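You operate a simulated robot arm through the tools that you are given. There is no shell and no other tool.

You run a simulated robot arm. Do the job below in one go: nothing can be reset, and whatever is moved stays where it is left.

Task
The stripper's power is off: crank the orange-band tube bare by hand and crate it.
Fine: the suction valve is open while you crank and shut after; the tube stands in the grey crate. Set down upright: orange-band tube. Where these are worked on the way, their far stop is far enough and under half their travel is too little: suction valve.

The check looks at the end state, three seconds after you hand in, the way a careful person would. Anything else that was tipped, shoved, dropped, spilled or broken makes it a failure.

Robot
A 6-joint arm with a two-finger gripper, fixed in place. Base frame: the origin is on the floor under the middle of its stand, x ahead of it, y to its left, z up; the work surface is at about z = 780. Readings come in mm, rad, newtons and seconds.
With the tool pointing down near the work surface it reaches from about 300 to 840 mm from the base axis. Its first joint turns from -2.897 to 2.897 rad. Payload 2.45 kg.
Tool frame: the origin (TCP) lies between the finger pads and is the grasp point; the fingertips stand 20 mm ahead of it; z points along the fingers, y is the line along which they close. The gripper opens to 140 mm; its body begins 168 mm behind the TCP.
Orientation is that of the tool frame in the base frame, as a unit quaternion [x, y, z, w]. With the fingers straight down and closing along the base's y, the tool's x points along the base's -x, its y along +y and its z along -z.

Tools
- The arm moves only by the tool move_arm. Its argument "steps" is one flat list of numbers, 7 for each row, row after row: the shift along the tool's x, y, z in units of 50 mm (1.0 is 50 mm), then the turn, a rotation vector about the tool's x, y, z in units of 4 degrees (1.0 is 4 degrees), then the closure, from 0 (fully open) to 1 (shut). In form: [dx, dy, dz, wx, wy, wz, claw, dx, dy, dz, wx, wy, wz, claw, ...]. A call has 1 to 20 rows; each row shifts and turns the commanded pose from where the row before left it, along the tool's axes as they then stand. A call with a number of a shift or a turn outside -1 to 1 is refused whole. A row lasts 0.2 s, in which the tool goes at most 50 mm and 0.15 rad; a call with a longer step from one row to the next is refused whole, and so is a gripper value outside its range. A pose out of reach is approached as far as the arm can. The call stops where the force on the tool passes 40 N (or 10 N more than at its start, if that is more) or the arm is blocked; 0.2 s more then pass. The fingers move at their own pace (about 45 mm/s each) and stop on an object; they squeeze with about 25 N. The grip force told is the motor's: it shows also when the fingers shut on nothing. Time passes only in rows, and 0.2 s behind the last, so rows that do not move let the fingers close. The reply holds the time, the measured pose of the TCP, the force on the tool along the base axes, the opening and the grip force, in the units named above and with some noise, with the torque about the TCP (base axes, N m) and any sound that the robot's microphone picked up.
- Cameras (640 x 400 px; columns grow to the right, rows downward): "scene" is fixed at [219.4, 500, 1558.8]; the picture's right is [-0.66, -0.75, 0.00], its down [-0.30, 0.27, -0.92] and it looks along [0.69, -0.60, -0.40] (base axes); focal length 288 px, centre (320, 200). "wrist" rides on the gripper at [78, 11, -209] in the tool frame; the picture's right is [-0.14, 0.99, 0.00], its down [-0.92, -0.13, -0.37] and it looks along [-0.36, -0.05, 0.93] (tool axes); focal length 280 px, centre (320, 200). There is no depth. A picture from a camera that has moved, and an enlarged one, comes with that camera's place and axes in the base frame and with its lens.
- snapshot(camera): a new picture of that camera. No time passes.
- move_column(by): moves the trunk up (or, below 0, down) by that many mm; the arm rides with it, the base frame stays. It gives what a move gives, with no picture.
- enlarge(camera, box): a new picture of the part [left, top, right, bottom] of that camera's present view, enlarged. No time passes.
- sign_off(): hands the job in; it is judged then, once.

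Nothing tells you positions but the pictures and the camera data. Unless the task says otherwise, let go and move clear before handing in.

The tools are called after "Call:" by a JSON object that holds its "op" and its "data". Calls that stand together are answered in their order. move_arm: Moves the arm, as the interface text tells. Its arguments: {"type":"object","properties":{"steps":{"type":"array","items":{"type":"number"}}},"required":["steps"]} The other tools are called the same way: move_column (by) moves the trunk up or down; snapshot (camera) takes a picture; enlarge (camera, box) takes an enlarged picture of a part of a camera's view; sign_off () hands the job in.

At the start:

```text
t: 0.0
ee_pos: [581.1, -34.4, 1488.1]
tool_rot: [0.0, 1.0, 0.0, 0.0]
contact_force: [-0.4, 0.0, -1.2]
ft_torque: [0.0, -0.01, 0.0]
gripper_width: 140.1
grip_force: 0.1
trunk travel left (down, up): [-175.0, 55.0]
```

scene: 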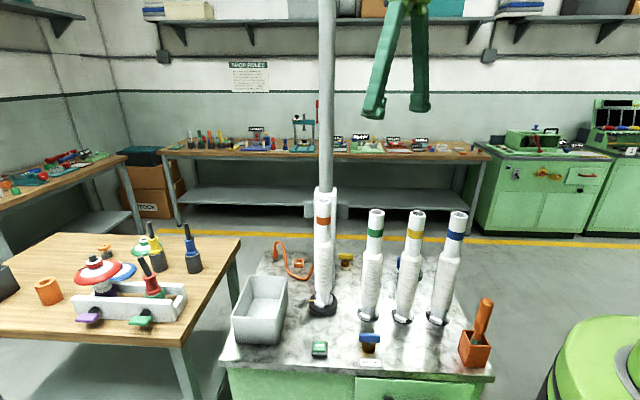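
wrist: 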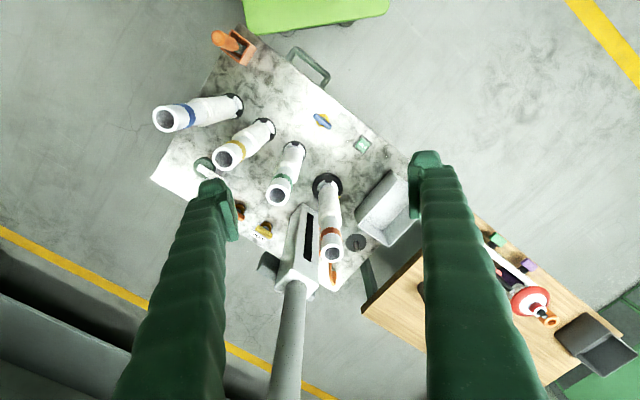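

I see a marble-topped bench with four tubes, one of them (orange band) on a dark base beside a mast, plus a grey crate and some valves and levers. I'll look closer at each before moving.

Call:
{"op": "enlarge", "data": {"camera": "scene", "box": [220, 170, 380, 270]}}

Call:
{"op": "enlarge", "data": {"camera": "scene", "box": [220, 260, 380, 360]}}

Call:
{"op": "enlarge", "data": {"camera": "scene", "box": [340, 200, 500, 300]}}

Call:
{"op": "enlarge", "data": {"camera": "scene", "box": [340, 290, 500, 390]}}

Call:
{"op": "enlarge", "data": {"camera": "wrist", "box": [220, 120, 420, 245]}}

Call:
{"op": "enlarge", "data": {"camera": "wrist", "box": [220, 200, 420, 325]}}

```text
4.00 times, centred on (300, 220) of scene
camera zoom: at [219.4, 500.0, 1558.8], right [-0.66, -0.75, 0.0], down [-0.3, 0.27, -0.92], along [0.69, -0.6, -0.4], focal length 1151 px, centre (400, 120)
```

zoom: 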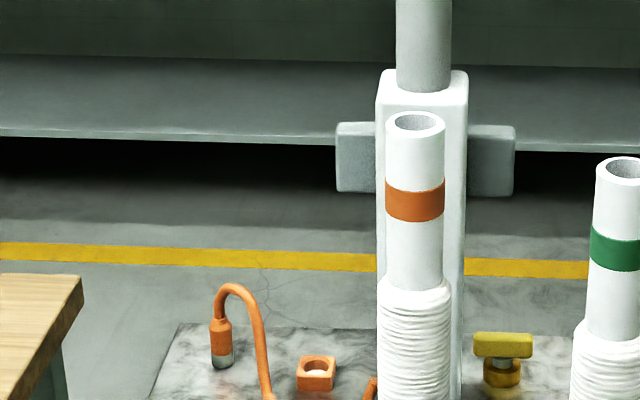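

```text
4.00 times, centred on (300, 310) of scene
camera zoom: at [219.4, 500.0, 1558.8], right [-0.66, -0.75, 0.0], down [-0.3, 0.27, -0.92], along [0.69, -0.6, -0.4], focal length 1151 px, centre (400, -240)
```

zoom: 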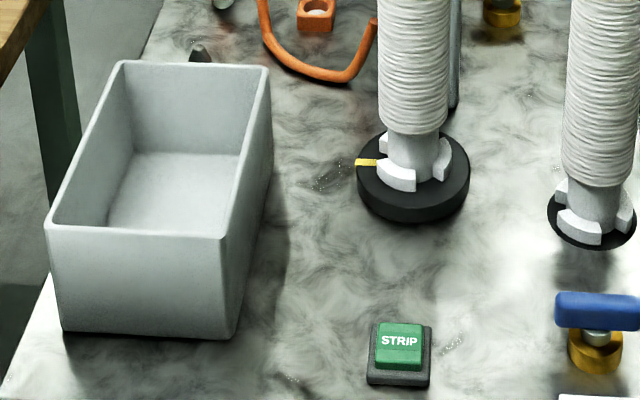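

```text
4.00 times, centred on (420, 250) of scene
camera zoom: at [219.4, 500.0, 1558.8], right [-0.66, -0.75, 0.0], down [-0.3, 0.27, -0.92], along [0.69, -0.6, -0.4], focal length 1151 px, centre (-80, 0)
```

zoom: 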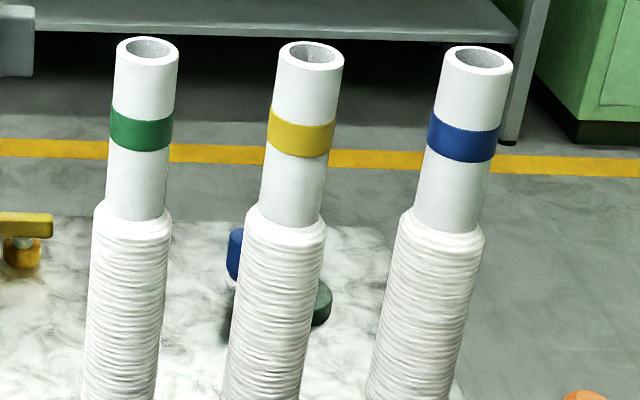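

```text
4.00 times, centred on (420, 340) of scene
camera zoom: at [219.4, 500.0, 1558.8], right [-0.66, -0.75, 0.0], down [-0.3, 0.27, -0.92], along [0.69, -0.6, -0.4], focal length 1151 px, centre (-80, -360)
```

zoom: 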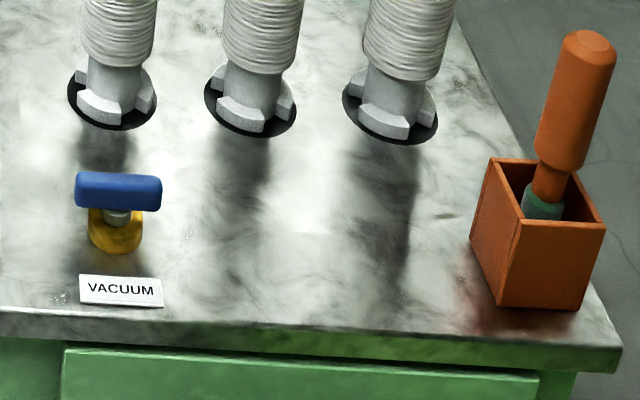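

```text
3.20 times, centred on (320, 182) of wrist
camera zoom: at [503.7, -24.5, 1696.4], right [0.14, 0.99, 0.0], down [0.92, -0.13, 0.37], along [0.36, -0.05, -0.93], focal length 897 px, centre (320, 256)
```

zoom: 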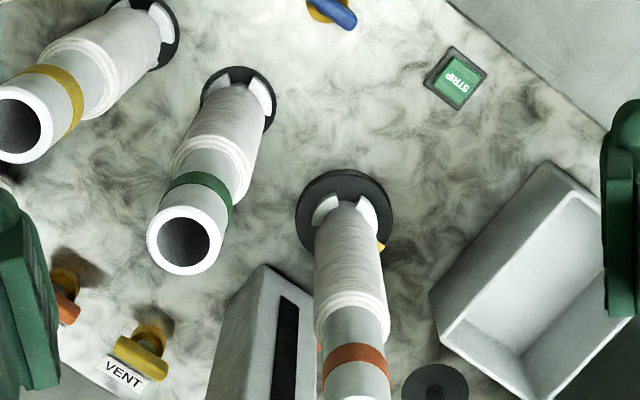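

```text
3.20 times, centred on (320, 262) of wrist
camera zoom: at [503.7, -24.5, 1696.4], right [0.14, 0.99, 0.0], down [0.92, -0.13, 0.37], along [0.36, -0.05, -0.93], focal length 897 px, centre (320, 0)
```

zoom: 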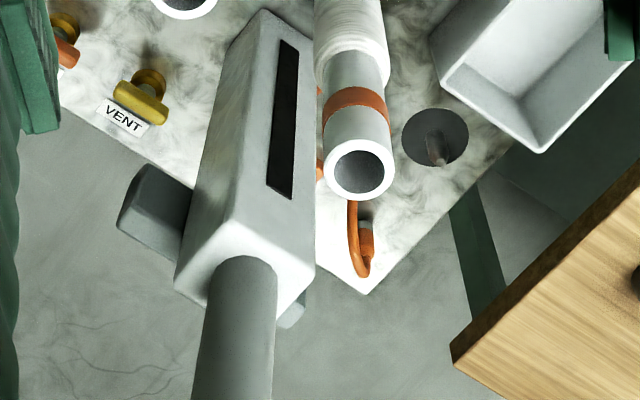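

The bench is turned about 45° to me. The orange tube is chucked near (810,-38), the VACUUM valve is near (597,-32), and an orange-handled item stands in a box near (386,-290). I need a closer look at the hidden items on the right side and by the mast.

Call:
{"op": "enlarge", "data": {"camera": "wrist", "box": [150, 130, 310, 230]}}

Call:
{"op": "enlarge", "data": {"camera": "wrist", "box": [200, 10, 360, 110]}}

Call:
{"op": "enlarge", "data": {"camera": "scene", "box": [70, 210, 230, 330]}}

Call:
{"op": "enlarge", "data": {"camera": "scene", "box": [170, 120, 500, 160]}}

Call:
{"op": "enlarge", "data": {"camera": "scene", "box": [220, 50, 280, 100]}}

```text
4.00 times, centred on (230, 180) of wrist
camera zoom: at [503.7, -24.5, 1696.4], right [0.14, 0.99, 0.0], down [0.92, -0.13, 0.37], along [0.36, -0.05, -0.93], focal length 1122 px, centre (680, 280)
```

zoom: 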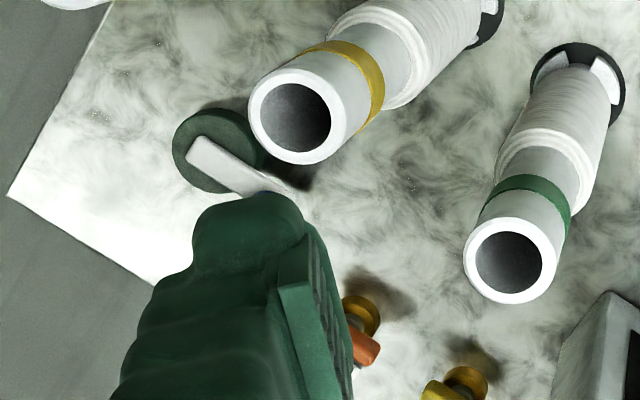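

```text
4.00 times, centred on (280, 60) of wrist
camera zoom: at [503.7, -24.5, 1696.4], right [0.14, 0.99, 0.0], down [0.92, -0.13, 0.37], along [0.36, -0.05, -0.93], focal length 1122 px, centre (480, 760)
```

zoom: 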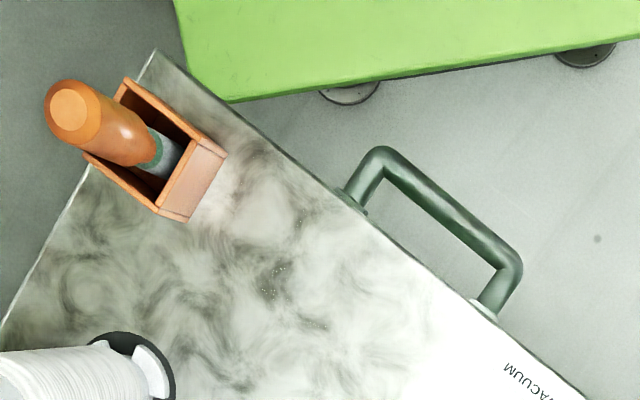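

```text
3.33 times, centred on (150, 270) of scene
camera zoom: at [219.4, 500.0, 1558.8], right [-0.66, -0.75, 0.0], down [-0.3, 0.27, -0.92], along [0.69, -0.6, -0.4], focal length 959 px, centre (887, -33)
```

zoom: 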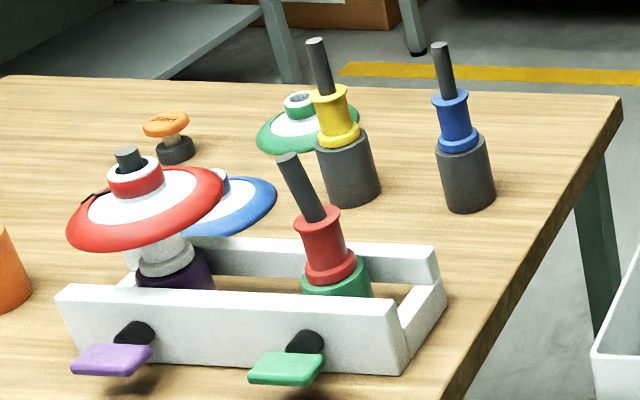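

```text
1.94 times, centred on (335, 140) of scene
camera zoom: at [219.4, 500.0, 1558.8], right [-0.66, -0.75, 0.0], down [-0.3, 0.27, -0.92], along [0.69, -0.6, -0.4], focal length 558 px, centre (291, 316)
```

zoom: 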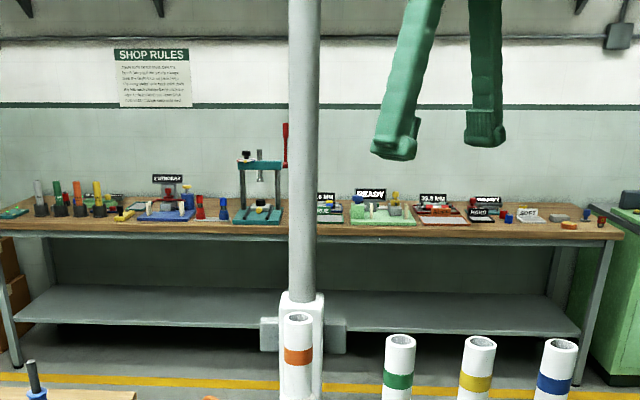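

```text
8.00 times, centred on (250, 75) of scene
camera zoom: at [219.4, 500.0, 1558.8], right [-0.66, -0.75, 0.0], down [-0.3, 0.27, -0.92], along [0.69, -0.6, -0.4], focal length 2301 px, centre (880, 1200)
```

zoom: 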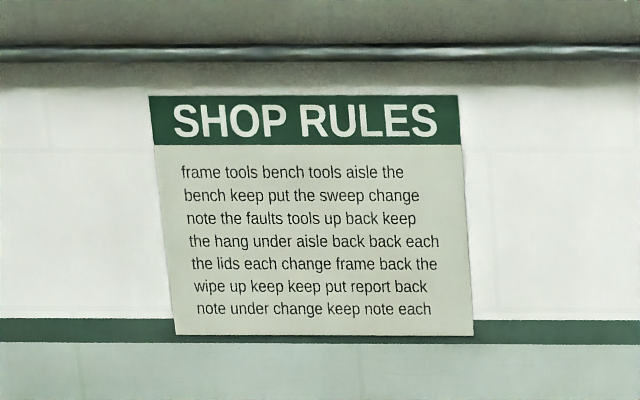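

The green hub with a grey arm near (687,-434) looks like the hand crank, with a blue knob at the end of its arm. I'll move high over that side and turn the wrist camera towards it for a clear view.

Call:
{"op": "move_arm", "data": {"steps": [0.1525, -0.74, 0.47, 0, 0, 0, 0, 0.1525, -0.74, 0.47, 0, 0, 0, 0, 0.1525, -0.74, 0.47, 0, 0, 0, 0, 0.1525, -0.74, 0.47, 0, 0, 0, 0, 0.1525, -0.74, 0.47, 0, 0, 0, 0, 0.1525, -0.74, 0.47, 0, 0, 0, 0, 0.1525, -0.74, 0.47, 0, 0, 0, 0, 0.1525, -0.74, 0.47, 0, 0, 0, 0, 0, 0, 0, 0, 0, 1, 0, 0, 0, 0, 0, 0, 1, 0, 0, 0, 0, 0, 0, 1, 0, 0, 0, 0, 0, 0, 1, 0, 0, 0, 0, 0, 0, 1, 0, 0, 0, 0, 0, 0, 1, 0, 0, 0, 0, 0, 0, 1, 0, 0, 0, 0, 0, 0, 1, 0]}}

Call:
{"op": "snapshot", "data": {"camera": "wrist"}}

```text
t: 3.4
ee_pos: [520.9, -331.4, 1298.8]
tool_rot: [0.277, 0.961, 0.0, 0.0]
contact_force: [0.6, 0.4, 0.0]
ft_torque: [-0.01, 0.0, 0.02]
gripper_width: 139.8
grip_force: 0.0
trunk travel left (down, up): [-175.0, 55.0]
```

```text
taken
camera wrist: at [460.4, -280.6, 1507.9], right [0.64, 0.77, 0.0], down [0.71, -0.6, 0.37], along [0.28, -0.24, -0.93], focal length 280 px, centre (320, 200)
```

wrist: 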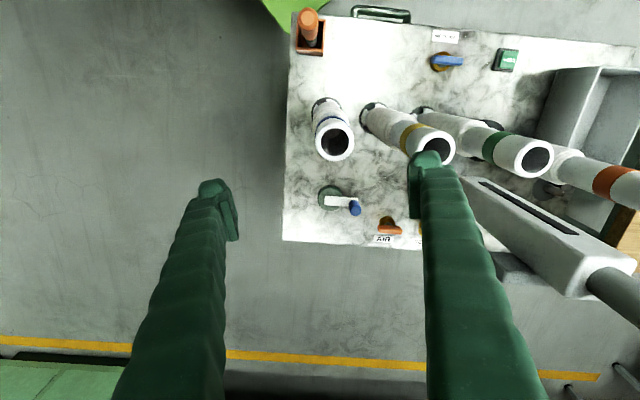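

Call:
{"op": "enlarge", "data": {"camera": "wrist", "box": [280, 160, 440, 260]}}

Call:
{"op": "enlarge", "data": {"camera": "wrist", "box": [280, 0, 440, 100]}}

Call:
{"op": "enlarge", "data": {"camera": "wrist", "box": [420, 20, 580, 120]}}

Call:
{"op": "enlarge", "data": {"camera": "wrist", "box": [440, 120, 640, 245]}}

```text
4.00 times, centred on (360, 210) of wrist
camera zoom: at [460.4, -280.6, 1507.9], right [0.64, 0.77, 0.0], down [0.71, -0.6, 0.37], along [0.28, -0.24, -0.93], focal length 1122 px, centre (160, 160)
```

zoom: 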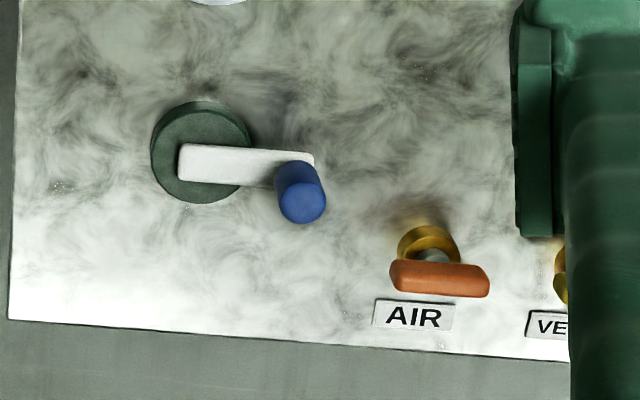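

```text
4.00 times, centred on (360, 50) of wrist
camera zoom: at [460.4, -280.6, 1507.9], right [0.64, 0.77, 0.0], down [0.71, -0.6, 0.37], along [0.28, -0.24, -0.93], focal length 1122 px, centre (160, 800)
```

zoom: 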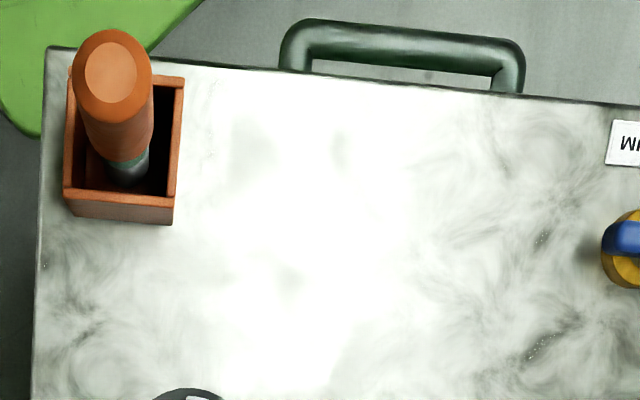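

```text
4.00 times, centred on (500, 70) of wrist
camera zoom: at [460.4, -280.6, 1507.9], right [0.64, 0.77, 0.0], down [0.71, -0.6, 0.37], along [0.28, -0.24, -0.93], focal length 1122 px, centre (-400, 720)
```

zoom: 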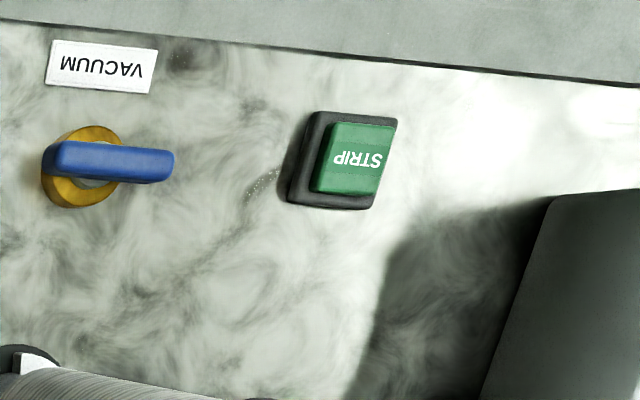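

```text
3.20 times, centred on (540, 182) of wrist
camera zoom: at [460.4, -280.6, 1507.9], right [0.64, 0.77, 0.0], down [0.71, -0.6, 0.37], along [0.28, -0.24, -0.93], focal length 897 px, centre (-384, 256)
```

zoom: 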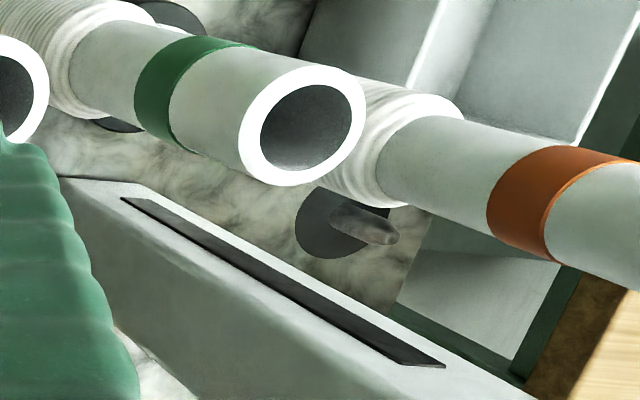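

The back row holds a hand crank (green hub, grey arm, blue knob) and the AIR and VENT valves. VACUUM is at the front, so that is the suction valve. I'll check how the arm itself stands relative to the tubes before planning the crank approach.

Call:
{"op": "snapshot", "data": {"camera": "scene"}}

```text
taken
```

scene: 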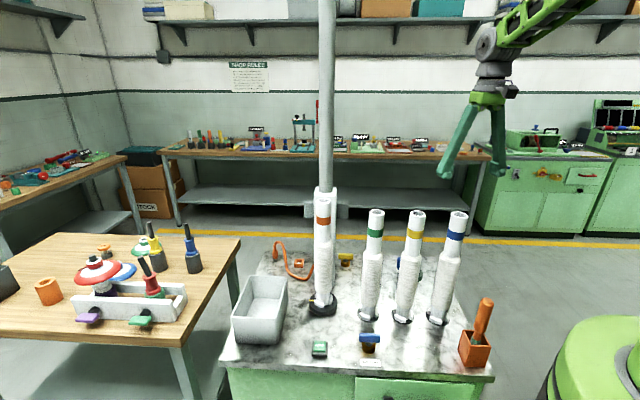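

The arm comes in high over the tubes, so the valve is safe to reach straight down. I take the VACUUM handle centre to be near (596,-28,823), with the bar lying along about 47°. I'll turn the tool so the fingers close across the bar, partly close them, and move above it.

Call:
{"op": "move_arm", "data": {"steps": [0, 0, 0, 0, 0, -0.99, 0.6, 0, 0, 0, 0, 0, -0.99, 0.6, 0, 0, 0, 0, 0, -0.99, 0.6, 0, 0, 0, 0, 0, -0.99, 0.6, 0, 0, 0, 0, 0, -0.99, 0.6, 0, 0, 0, 0, 0, -0.99, 0.6, 0, 0, 0, 0, 0, -0.99, 0.6, 0, 0, 0, 0, 0, -0.99, 0.6, 0, 0, 0, 0, 0, -0.99, 0.6, 0, 0, 0, 0, 0, -0.99, 0.6, 0, 0, 0, 0, 0, -0.99, 0.6, 0, 0, 0, 0, 0, -0.99, 0.6, 0, 0, 0, 0, 0, -0.99, 0.6, 0, 0, 0, 0, 0, -0.99, 0.6, 0, 0, 0, 0, 0, -0.99, 0.6, 0, 0, 0, 0, 0, -0.99, 0.6, 0, 0, 0, 0, 0, -0.99, 0.6, 0, 0, 0, 0, 0, -0.99, 0.6, 0, 0, 0, 0, 0, -0.99, 0.6, 0, 0, 0, 0, 0, -0.99, 0.6]}}

```text
t: 7.6
ee_pos: [520.0, -330.1, 1299.7]
tool_rot: [-0.401, 0.916, -0.001, 0.001]
contact_force: [0.2, 0.1, 0.0]
ft_torque: [-0.03, -0.01, 0.02]
gripper_width: 56.1
grip_force: 0.1
trunk travel left (down, up): [-175.0, 55.0]
```

Call:
{"op": "move_arm", "data": {"steps": [-0.7806, 0.4269, 0, 0, 0, 0, 0.6, -0.7806, 0.4269, 0, 0, 0, 0, 0.6, -0.7806, 0.4269, 0, 0, 0, 0, 0.6, -0.7806, 0.4269, 0, 0, 0, 0, 0.6, -0.7806, 0.4269, 0, 0, 0, 0, 0.6, -0.7806, 0.4269, 0, 0, 0, 0, 0.6, -0.7806, 0.4269, 0, 0, 0, 0, 0.6, 0, 0, 0.8, 0, 0, 0, 0.6, 0, 0, 0.8, 0, 0, 0, 0.6, 0, 0, 0.8, 0, 0, 0, 0.6, 0, 0, 0.8, 0, 0, 0, 0.6, 0, 0, 0.8, 0, 0, 0, 0.6]}}

Call:
{"op": "snapshot", "data": {"camera": "wrist"}}

Call:
{"op": "snapshot", "data": {"camera": "scene"}}

```text
t: 10.2
ee_pos: [594.8, -29.6, 1098.1]
tool_rot: [-0.401, 0.916, 0.0, 0.0]
contact_force: [0.2, 0.2, 0.5]
ft_torque: [-0.05, 0.04, -0.02]
gripper_width: 56.1
grip_force: 0.0
trunk travel left (down, up): [-175.0, 55.0]
```

```text
taken
camera wrist: at [534.2, -78.8, 1307.2], right [-0.63, 0.77, 0.0], down [0.72, 0.59, 0.37], along [0.28, 0.23, -0.93], focal length 280 px, centre (320, 200)
```

wrist: 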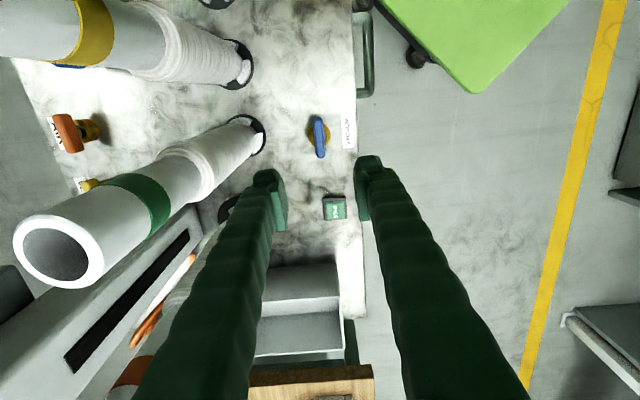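

```text
taken
```

scene: 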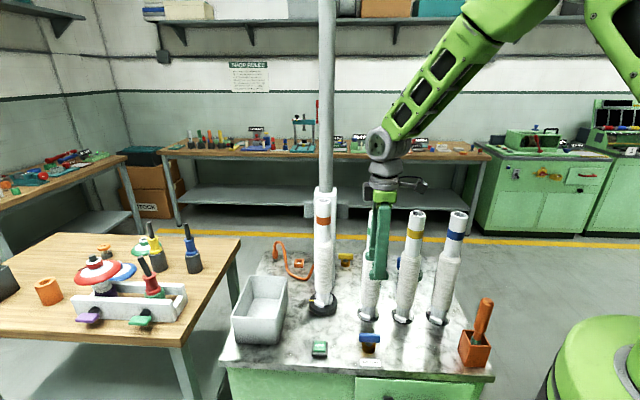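

Call:
{"op": "enlarge", "data": {"camera": "wrist", "box": [270, 90, 390, 165]}}

Call:
{"op": "enlarge", "data": {"camera": "scene", "box": [340, 120, 440, 200]}}

Call:
{"op": "enlarge", "data": {"camera": "scene", "box": [345, 320, 395, 370]}}

```text
5.33 times, centred on (330, 128) of wrist
camera zoom: at [534.2, -78.8, 1307.2], right [-0.63, 0.77, 0.0], down [0.72, 0.59, 0.37], along [0.28, 0.23, -0.93], focal length 1495 px, centre (267, 587)
```

zoom: 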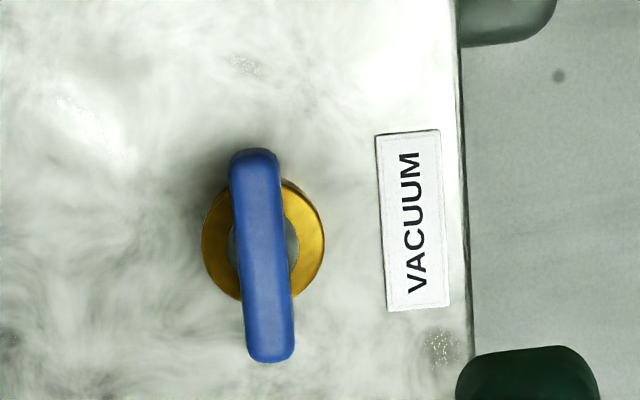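

```text
5.00 times, centred on (390, 160) of scene
camera zoom: at [219.4, 500.0, 1558.8], right [-0.66, -0.75, 0.0], down [-0.3, 0.27, -0.92], along [0.69, -0.6, -0.4], focal length 1438 px, centre (-30, 400)
```

zoom: 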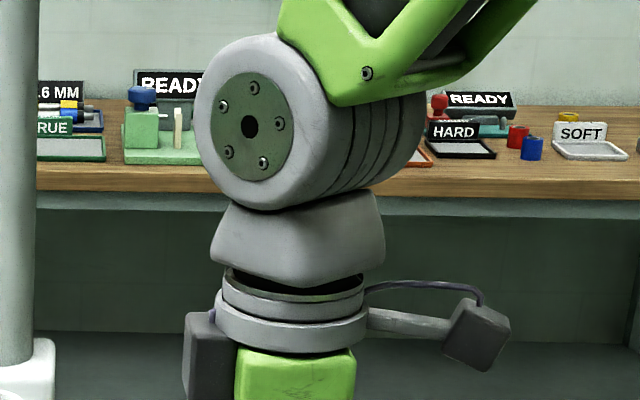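

```text
8.00 times, centred on (370, 345) of scene
camera zoom: at [219.4, 500.0, 1558.8], right [-0.66, -0.75, 0.0], down [-0.3, 0.27, -0.92], along [0.69, -0.6, -0.4], focal length 2301 px, centre (-80, -960)
```

zoom: 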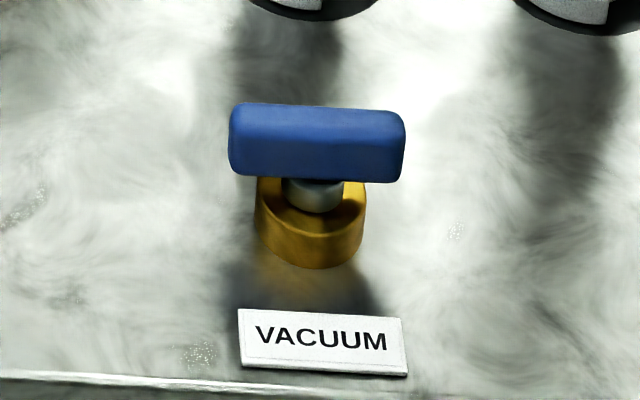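

The view puts the VACUUM stem axis at about (593.5,-32.4), with the handle bar at z 816–836, 16 mm wide, lying at about 45°. I'll centre over it, lower and look again before gripping.

Call:
{"op": "move_arm", "data": {"steps": [0.059, -0.019, 0.8, 0, 0, 0.57, 0.6, 0, 0, 0.8, 0, 0, 0, 0.6, 0, 0, 0.8, 0, 0, 0, 0.6, 0, 0, 0.8, 0, 0, 0, 0.6]}}

Call:
{"op": "snapshot", "data": {"camera": "wrist"}}

Call:
{"op": "snapshot", "data": {"camera": "scene"}}

```text
t: 11.2
ee_pos: [594.8, -31.9, 936.5]
tool_rot: [-0.382, 0.924, 0.0, 0.0]
contact_force: [-0.4, -0.3, 0.2]
ft_torque: [0.0, 0.06, -0.05]
gripper_width: 56.2
grip_force: 0.1
trunk travel left (down, up): [-175.0, 55.0]
```

```text
taken
camera wrist: at [532.3, -79.3, 1146.7], right [-0.6, 0.8, 0.0], down [0.74, 0.56, 0.37], along [0.29, 0.22, -0.93], focal length 280 px, centre (320, 200)
```

wrist: 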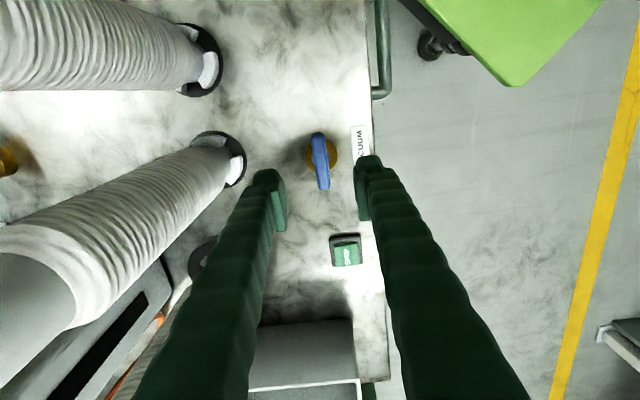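

```text
taken
```

scene: 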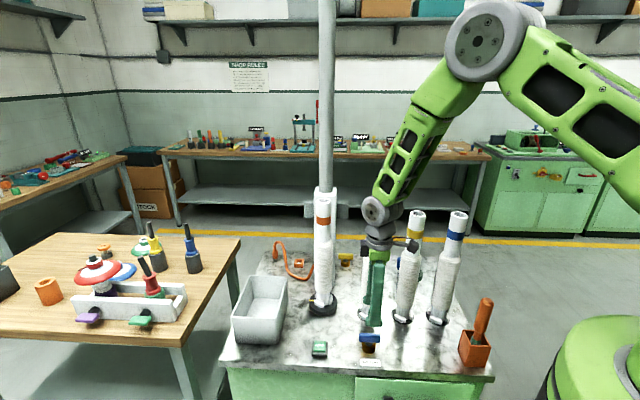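

Call:
{"op": "move_arm", "data": {"steps": [0.025, 0.011, 0.8, 0, 0, 0, 0.6, 0, 0, 0.8, 0, 0, 0, 0.6, 0, 0, 0.3, 0, 0, 0, 0.6, 0, 0, 0.2, 0, 0, 0, 0.6]}}

Call:
{"op": "snapshot", "data": {"camera": "wrist"}}

Call:
{"op": "enlarge", "data": {"camera": "scene", "box": [330, 280, 410, 380]}}

```text
t: 12.2
ee_pos: [595.9, -32.3, 831.6]
tool_rot: [-0.381, 0.924, 0.0, 0.0]
contact_force: [0.0, -0.1, 0.0]
ft_torque: [0.0, -0.01, 0.03]
gripper_width: 55.9
grip_force: 0.0
trunk travel left (down, up): [-175.0, 55.0]
```

```text
taken
camera wrist: at [531.8, -80.1, 1042.4], right [-0.6, 0.8, 0.0], down [0.74, 0.56, 0.37], along [0.29, 0.22, -0.93], focal length 280 px, centre (320, 200)
```

wrist: 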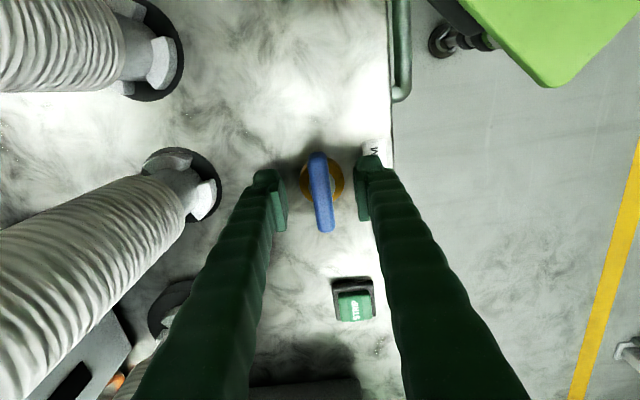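

```text
4.00 times, centred on (370, 330) of scene
camera zoom: at [219.4, 500.0, 1558.8], right [-0.66, -0.75, 0.0], down [-0.3, 0.27, -0.92], along [0.69, -0.6, -0.4], focal length 1151 px, centre (120, -320)
```

zoom: 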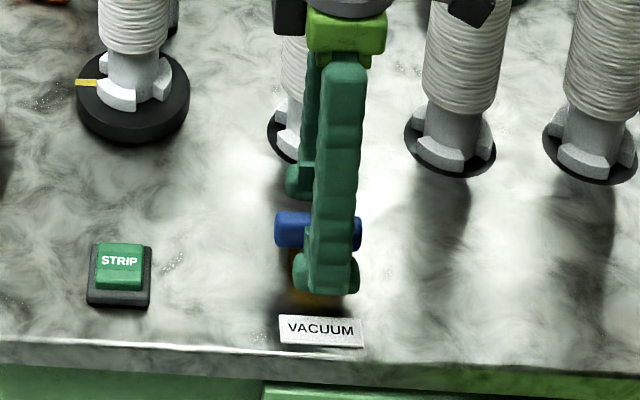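

Fingers straddle the handle with it centred. Closing on it now.

Call:
{"op": "move_arm", "data": {"steps": [0, 0, 0, 0, 0, 0, 1, 0, 0, 0, 0, 0, 0, 1, 0, 0, 0, 0, 0, 0, 1, 0, 0, 0, 0, 0, 0, 1]}}

```text
t: 13.2
ee_pos: [592.5, -30.7, 833.5]
tool_rot: [-0.382, 0.924, 0.0, -0.001]
contact_force: [-4.4, 6.3, -1.5]
ft_torque: [0.06, 0.04, 0.04]
gripper_width: 15.0
grip_force: 36.4
trunk travel left (down, up): [-175.0, 55.0]
```

Call:
{"op": "move_arm", "data": {"steps": [0, 0.02, 0, 0, 0, 1, 1, 0, 0, 0, 0, 0, 1, 1, 0, 0, 0, 0, 0, 1, 1]}}

Call:
{"op": "enlarge", "data": {"camera": "wrist", "box": [260, 130, 380, 250]}}

```text
t: 14.0
ee_pos: [594.1, -31.7, 833.0]
tool_rot: [-0.282, 0.959, -0.001, -0.001]
contact_force: [-3.8, 0.9, -9.6]
ft_torque: [-0.07, 0.09, 1.75]
gripper_width: 20.3
grip_force: 44.9
trunk travel left (down, up): [-175.0, 55.0]
```

```text
3.33 times, centred on (320, 190) of wrist
camera zoom: at [522.4, -65.1, 1042.9], right [-0.42, 0.91, 0.0], down [0.84, 0.39, 0.37], along [0.33, 0.16, -0.93], focal length 935 px, centre (320, 233)
```

zoom: 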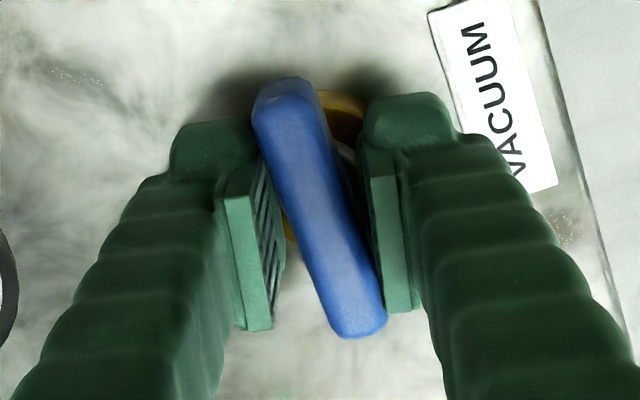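

The handle held still and the torque rose to 1.75 N·m, so clockwise is against its stop. I'll undo that and try counter-clockwise.

Call:
{"op": "move_arm", "data": {"steps": [0, 0, 0, 0, 0, -1, 1, 0, 0, 0, 0, 0, -1, 1, 0, 0, 0, 0, 0, -1, 1, 0, 0, 0, 0, 0, -1, 1, 0, 0, 0, 0, 0, -1, 1, 0, 0, 0, 0, 0, -1, 1]}}

Call:
{"op": "enlarge", "data": {"camera": "wrist", "box": [260, 130, 380, 250]}}

Call:
{"op": "snapshot", "data": {"camera": "scene"}}

```text
t: 15.4
ee_pos: [593.7, -31.8, 832.6]
tool_rot: [-0.477, 0.879, 0.0, 0.0]
contact_force: [-1.6, 12.9, -9.4]
ft_torque: [0.26, 0.01, -0.03]
gripper_width: 15.1
grip_force: 41.2
trunk travel left (down, up): [-175.0, 55.0]
```

```text
3.33 times, centred on (320, 190) of wrist
camera zoom: at [542.7, -91.0, 1043.2], right [-0.76, 0.66, 0.0], down [0.61, 0.7, 0.37], along [0.24, 0.28, -0.93], focal length 935 px, centre (320, 233)
```

zoom: 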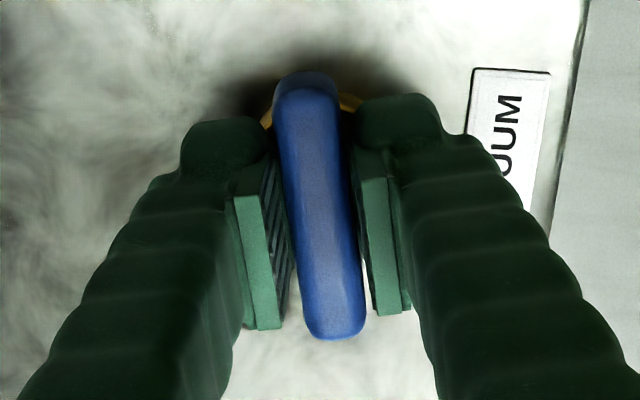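

```text
taken
```

scene: 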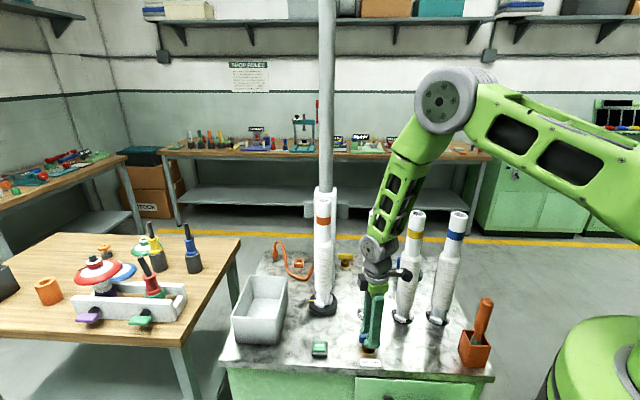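

Call:
{"op": "snapshot", "data": {"camera": "wrist"}}

```text
taken
camera wrist: at [542.7, -91.0, 1043.2], right [-0.76, 0.66, 0.0], down [0.61, 0.7, 0.37], along [0.24, 0.28, -0.93], focal length 280 px, centre (320, 200)
```

wrist: 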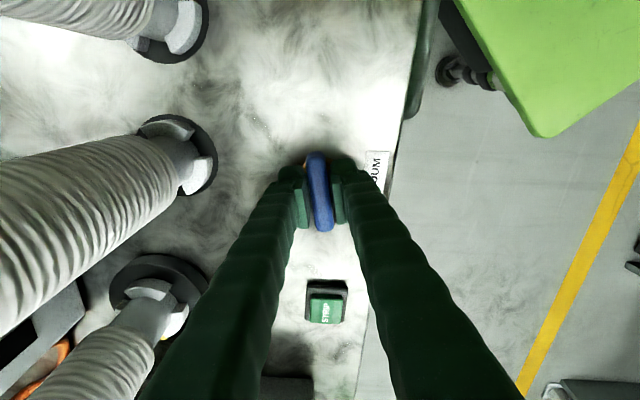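

Counter-clockwise turns freely. The wrist camera would get close to the green tube if I turned a full 90°, so I'll go about 56° more, then regrip from the other side for the rest.

Call:
{"op": "move_arm", "data": {"steps": [0, 0.02, 0, 0, 0, -1, 1, 0, 0, 0, 0, 0, -1, 1, 0, 0, 0, 0, 0, -1, 1, 0, 0, 0, 0, 0, -1, 1, 0, 0, 0, 0, 0, -1, 1, 0, 0, 0, 0, 0, -1, 1, 0, 0, 0, 0, 0, -1, 1, 0, 0, 0, 0, 0, -1, 1, 0, 0, 0, 0, 0, -1, 1, 0, 0, 0, 0, 0, -1, 1]}}

Call:
{"op": "snapshot", "data": {"camera": "wrist"}}

```text
t: 17.6
ee_pos: [595.1, -31.7, 833.9]
tool_rot: [0.749, -0.663, 0.001, -0.001]
contact_force: [14.9, 6.7, -6.8]
ft_torque: [0.1, -0.11, -0.05]
gripper_width: 15.1
grip_force: 41.5
trunk travel left (down, up): [-175.0, 55.0]
```

```text
taken
camera wrist: at [593.7, -110.7, 1043.3], right [-1.0, 0.02, 0.0], down [0.01, 0.93, 0.37], along [0.01, 0.37, -0.93], focal length 280 px, centre (320, 200)
```

wrist: 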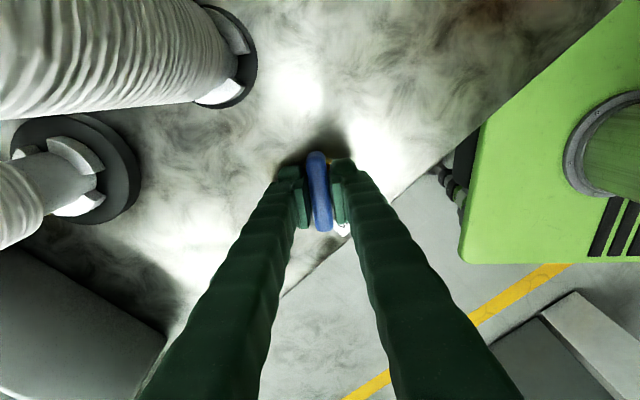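

Call:
{"op": "move_arm", "data": {"steps": [-0.015, -0.042, 0, 0, 0, -1, 1, 0, 0, 0, 0, 0, -1, 1, 0, 0, 0, 0, 0, -1, 1, 0, 0, 0, 0, 0, -1, 1]}}

Call:
{"op": "snapshot", "data": {"camera": "wrist"}}

Call:
{"op": "snapshot", "data": {"camera": "scene"}}

```text
t: 18.6
ee_pos: [596.2, -30.5, 835.1]
tool_rot: [0.833, -0.553, -0.001, 0.0]
contact_force: [8.7, -13.1, -7.5]
ft_torque: [-0.26, -0.12, 0.03]
gripper_width: 15.0
grip_force: 41.2
trunk travel left (down, up): [-175.0, 55.0]
```

```text
taken
camera wrist: at [616.6, -108.1, 1043.2], right [-0.97, -0.26, 0.0], down [-0.24, 0.9, 0.37], along [-0.1, 0.36, -0.93], focal length 280 px, centre (320, 200)
```

wrist: 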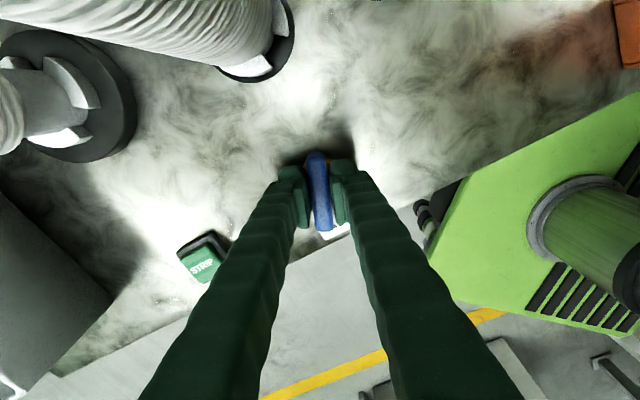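

```text
taken
```

scene: 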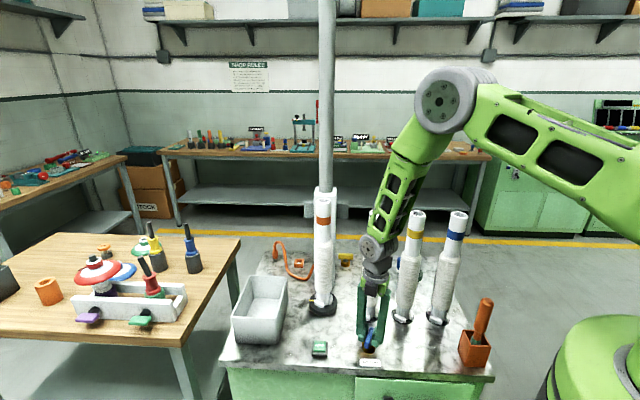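

I've turned it about 68° so far. I'll release, lift, swing the tool back 180° on the robot side, and regrip to take the handle to its stop.

Call:
{"op": "move_arm", "data": {"steps": [0, 0, 0, 0, 0, 0, 0.6, 0, 0, 0, 0, 0, 0, 0.6, 0, 0, 0, 0, 0, 0, 0.6, 0, 0, -0.7, 0, 0, 0, 0.6, 0, 0, -0.7, 0, 0, 0, 0.6, 0, 0, 0, 0, 0, 1, 0.6, 0, 0, 0, 0, 0, 1, 0.6, 0, 0, 0, 0, 0, 1, 0.6, 0, 0, 0, 0, 0, 1, 0.6, 0, 0, 0, 0, 0, 1, 0.6, 0, 0, 0, 0, 0, 1, 0.6, 0, 0, 0, 0, 0, 1, 0.6, 0, 0, 0, 0, 0, 1, 0.6, 0, 0, 0, 0, 0, 1, 0.6, 0, 0, 0, 0, 0, 1, 0.6, 0, 0, 0, 0, 0, 1, 0.6, 0, 0, 0, 0, 0, 1, 0.6, 0, 0, 0, 0, 0, 1, 0.6, 0, 0, 0, 0, 0, 1, 0.6, 0, 0, 0, 0, 0, 1, 0.6]}}

Call:
{"op": "snapshot", "data": {"camera": "wrist"}}

```text
t: 22.8
ee_pos: [595.2, -30.4, 903.3]
tool_rot: [-0.445, 0.896, 0.0, 0.0]
contact_force: [0.9, -0.3, 0.6]
ft_torque: [0.02, -0.01, -0.03]
gripper_width: 56.1
grip_force: 0.0
trunk travel left (down, up): [-175.0, 55.0]
```

```text
taken
camera wrist: at [539.0, -87.0, 1113.1], right [-0.71, 0.71, 0.0], down [0.66, 0.66, 0.37], along [0.26, 0.26, -0.93], focal length 280 px, centre (320, 200)
```

wrist: 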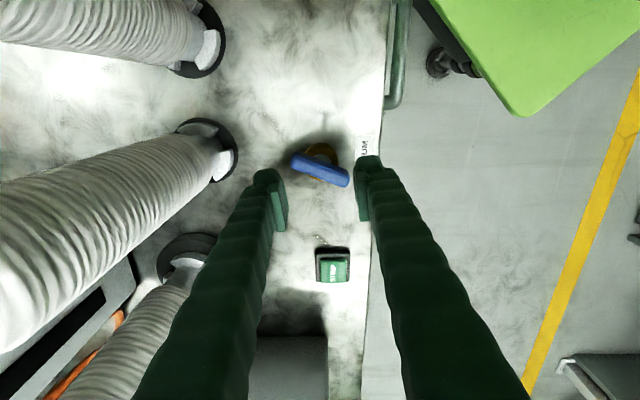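

Call:
{"op": "move_arm", "data": {"steps": [0, 0, 0, 0, 0, 1, 0.6, 0, 0, 0, 0, 0, 1, 0.6, 0, 0, 0, 0, 0, 1, 0.6, 0, 0, 0, 0, 0, 1, 0.6, 0, 0, 0, 0, 0, 1, 0.6, 0, 0, 0, 0, 0, 1, 0.6, 0, 0, 0, 0, 0, 1, 0.6, 0, 0, 0, 0, 0, 1, 0.6, 0, 0, 0, 0, 0, 1, 0.6, 0, 0, 0, 0, 0, 1, 0.6, 0, 0, 0, 0, 0, 1, 0.6, 0, 0, 0, 0, 0, 1, 0.6, 0, 0, 0, 0, 0, 1, 0.6, 0, 0, 0, 0, 0, 1, 0.6, 0, 0, 0, 0, 0, 1, 0.6, 0, 0, 0, 0, 0, 1, 0.6, 0, 0, 0, 0, 0, 1, 0.6, 0, 0, 0, 0, 0, 1, 0.6, 0, 0, 0, 0, 0, 1, 0.6, 0, 0, 0, 0, 0, 1, 0.6]}}

Call:
{"op": "move_arm", "data": {"steps": [0, 0, 0, 0, 0, 1, 0.6, 0, 0, 0, 0, 0, 1, 0.6, 0, 0, 0, 0, 0, 1, 0.6, 0, 0, 0, 0, 0, 1, 0.6, 0, 0, 0, 0, 0, 1, 0.6, 0, 0, 0, 0, 0, 1, 0.6, 0, 0, 0, 0, 0, 1, 0.6, 0, 0, 0, 0, 0, 1, 0.6, 0, 0, 0, 0, 0, 1, 0.6, 0, 0, 0, 0, 0, 1, 0.6]}}

Call:
{"op": "snapshot", "data": {"camera": "wrist"}}

```text
t: 27.0
ee_pos: [595.0, -31.0, 904.5]
tool_rot: [0.235, 0.972, 0.0, 0.0]
contact_force: [0.8, 0.3, 0.4]
ft_torque: [0.06, 0.01, -0.01]
gripper_width: 55.8
grip_force: 0.0
trunk travel left (down, up): [-175.0, 55.0]
```

```text
t: 29.2
ee_pos: [595.3, -29.5, 904.6]
tool_rot: [0.554, 0.833, 0.0, 0.0]
contact_force: [-1.1, 0.5, -0.7]
ft_torque: [-0.03, -0.01, 0.02]
gripper_width: 56.2
grip_force: 0.0
trunk travel left (down, up): [-175.0, 55.0]
```

```text
taken
camera wrist: at [574.0, 45.2, 1113.9], right [0.97, 0.26, 0.0], down [0.24, -0.9, 0.37], along [0.09, -0.36, -0.93], focal length 280 px, centre (320, 200)
```

wrist: 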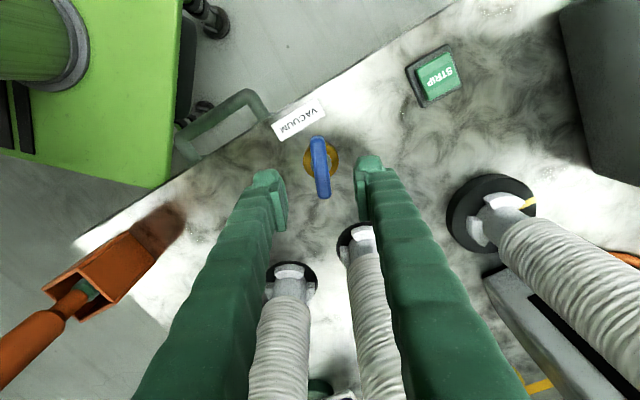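

Call:
{"op": "move_arm", "data": {"steps": [0, 0, 0.5, 0, 0, 0, 0.6, 0, 0, 0.5, 0, 0, 0, 0.6, 0, 0, 0.3, 0, 0, 0, 0.6, 0, 0, 0.14, 0, 0, 0, 0.6, 0, 0, 0, 0, 0, 0, 1, 0, 0, 0, 0, 0, 0, 1, 0, 0, 0, 0, 0, 0, 1, 0, 0, 0, 0, 0, 0, 1]}}

Call:
{"op": "enlarge", "data": {"camera": "wrist", "box": [260, 130, 380, 250]}}

```text
t: 31.0
ee_pos: [596.3, -28.8, 832.2]
tool_rot: [0.553, 0.833, 0.0, 0.0]
contact_force: [3.7, 1.9, -1.3]
ft_torque: [-0.06, -0.11, 0.03]
gripper_width: 15.2
grip_force: 37.0
trunk travel left (down, up): [-175.0, 55.0]
```

```text
3.33 times, centred on (320, 190) of wrist
camera zoom: at [574.1, 47.2, 1041.6], right [0.97, 0.26, 0.0], down [0.24, -0.9, 0.37], along [0.1, -0.36, -0.93], focal length 935 px, centre (320, 233)
```

zoom: 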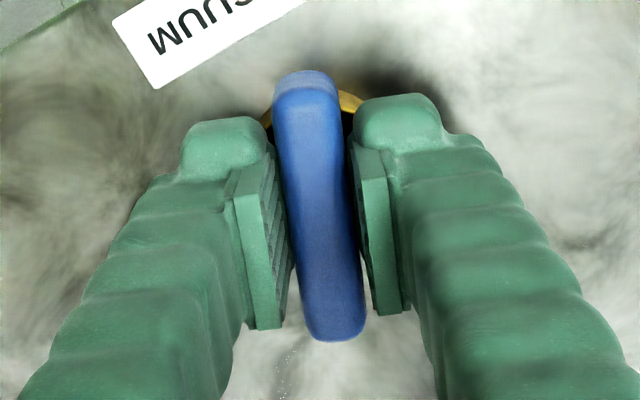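

Call:
{"op": "move_arm", "data": {"steps": [0, 0, 0, 0, 0, -1, 1, 0, 0, 0, 0, 0, -1, 1, 0, 0, 0, 0, 0, -1, 1, 0, 0, 0, 0, 0, -1, 1, 0, 0, 0, 0, 0, -1, 1]}}

Call:
{"op": "move_arm", "data": {"steps": [0, 0, 0, 0, 0, -1, 1]}}

Call:
{"op": "enlarge", "data": {"camera": "wrist", "box": [260, 130, 380, 250]}}

```text
t: 32.2
ee_pos: [594.6, -30.2, 832.1]
tool_rot: [0.399, 0.917, -0.001, -0.001]
contact_force: [-0.6, 15.3, 2.0]
ft_torque: [0.21, 0.05, 0.05]
gripper_width: 15.0
grip_force: 41.1
trunk travel left (down, up): [-175.0, 55.0]
```

```text
t: 32.6
ee_pos: [595.2, -29.8, 832.6]
tool_rot: [0.368, 0.93, 0.0, 0.0]
contact_force: [-2.2, 17.1, 5.2]
ft_torque: [0.42, 0.26, -1.07]
gripper_width: 15.3
grip_force: 41.4
trunk travel left (down, up): [-175.0, 55.0]
```

```text
3.33 times, centred on (320, 190) of wrist
camera zoom: at [545.0, 32.0, 1041.6], right [0.78, 0.63, 0.0], down [0.58, -0.72, 0.37], along [0.23, -0.29, -0.93], focal length 935 px, centre (320, 233)
```

zoom: 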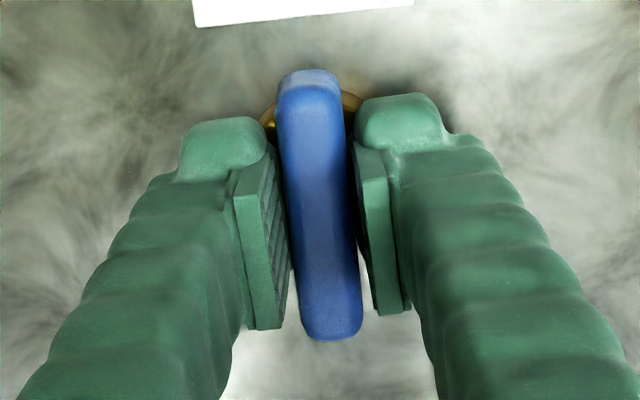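

The torque spiked after a full 90° of turn, so the VACUUM valve is at its open stop. I'll release, lift straight up, and start re-orienting for the crank.

Call:
{"op": "move_arm", "data": {"steps": [0, 0, 0, 0, 0, 0, 0.6, 0, 0, 0, 0, 0, 0, 0.6, 0, 0, 0, 0, 0, 0, 0.6, 0, 0, -0.94, 0, 0, 0, 0.6, 0, 0, -0.94, 0, 0, 0, 0.6, 0, 0, -0.94, 0, 0, 0, 0.6, 0, 0, -0.94, 0, 0, 0, 0.6, 0, 0, -0.94, 0, 0, 0, 0.6, 0, 0, -0.94, 0, 0, 0, 0.6, 0, 0, -0.94, 0, 0, 0, 0.6, 0, 0, -0.94, 0, 0, 0, 0.6, 0, 0, -0.94, 0, 0, 0, 0.6, 0, 0, -0.94, 0, 0, 0, 0.6]}}

Call:
{"op": "snapshot", "data": {"camera": "wrist"}}

Call:
{"op": "enlarge", "data": {"camera": "scene", "box": [240, 180, 400, 380]}}

```text
t: 35.4
ee_pos: [594.7, -30.7, 1303.8]
tool_rot: [0.367, 0.93, 0.0, 0.0]
contact_force: [-0.3, -0.2, -0.3]
ft_torque: [-0.02, -0.03, -0.06]
gripper_width: 55.9
grip_force: 0.1
trunk travel left (down, up): [-175.0, 55.0]
```

```text
taken
camera wrist: at [543.9, 31.2, 1512.5], right [0.78, 0.63, 0.0], down [0.58, -0.72, 0.37], along [0.23, -0.29, -0.93], focal length 280 px, centre (320, 200)
```

wrist: 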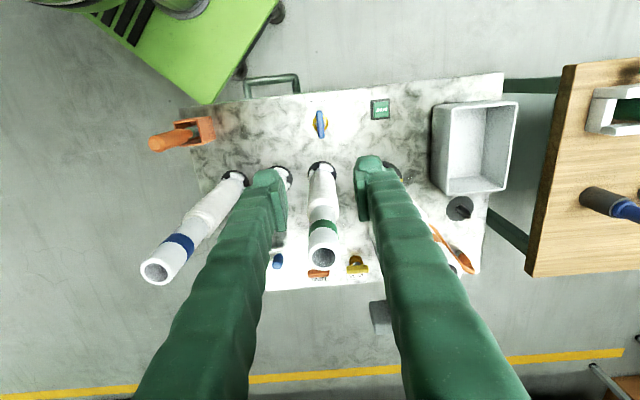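

```text
2.00 times, centred on (320, 280) of scene
camera zoom: at [219.4, 500.0, 1558.8], right [-0.66, -0.75, 0.0], down [-0.3, 0.27, -0.92], along [0.69, -0.6, -0.4], focal length 575 px, centre (320, 40)
```

zoom: 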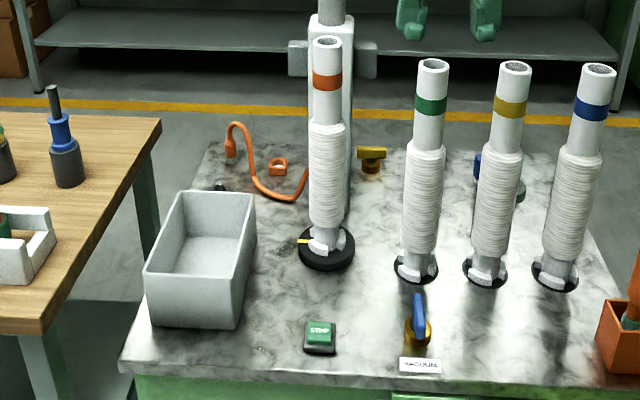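

Call:
{"op": "enlarge", "data": {"camera": "wrist", "box": [380, 80, 540, 280]}}

Call:
{"op": "enlarge", "data": {"camera": "wrist", "box": [130, 90, 290, 290]}}

```text
2.00 times, centred on (460, 180) of wrist
camera zoom: at [543.9, 31.2, 1512.5], right [0.78, 0.63, 0.0], down [0.58, -0.72, 0.37], along [0.23, -0.29, -0.93], focal length 561 px, centre (40, 240)
```

zoom: 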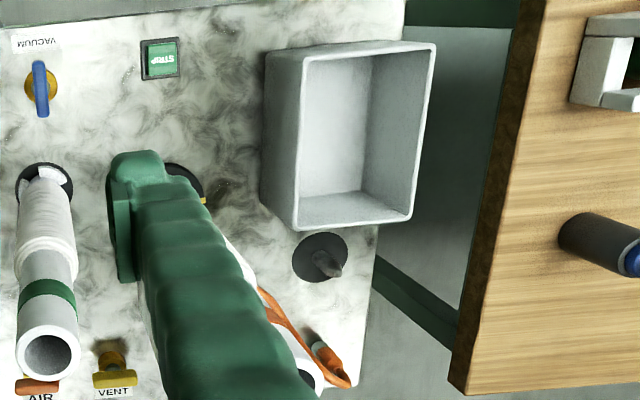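

```text
2.00 times, centred on (210, 190) of wrist
camera zoom: at [543.9, 31.2, 1512.5], right [0.78, 0.63, 0.0], down [0.58, -0.72, 0.37], along [0.23, -0.29, -0.93], focal length 561 px, centre (540, 220)
```

zoom: 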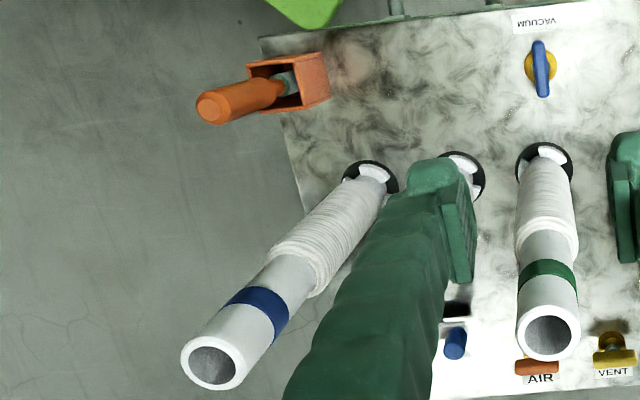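

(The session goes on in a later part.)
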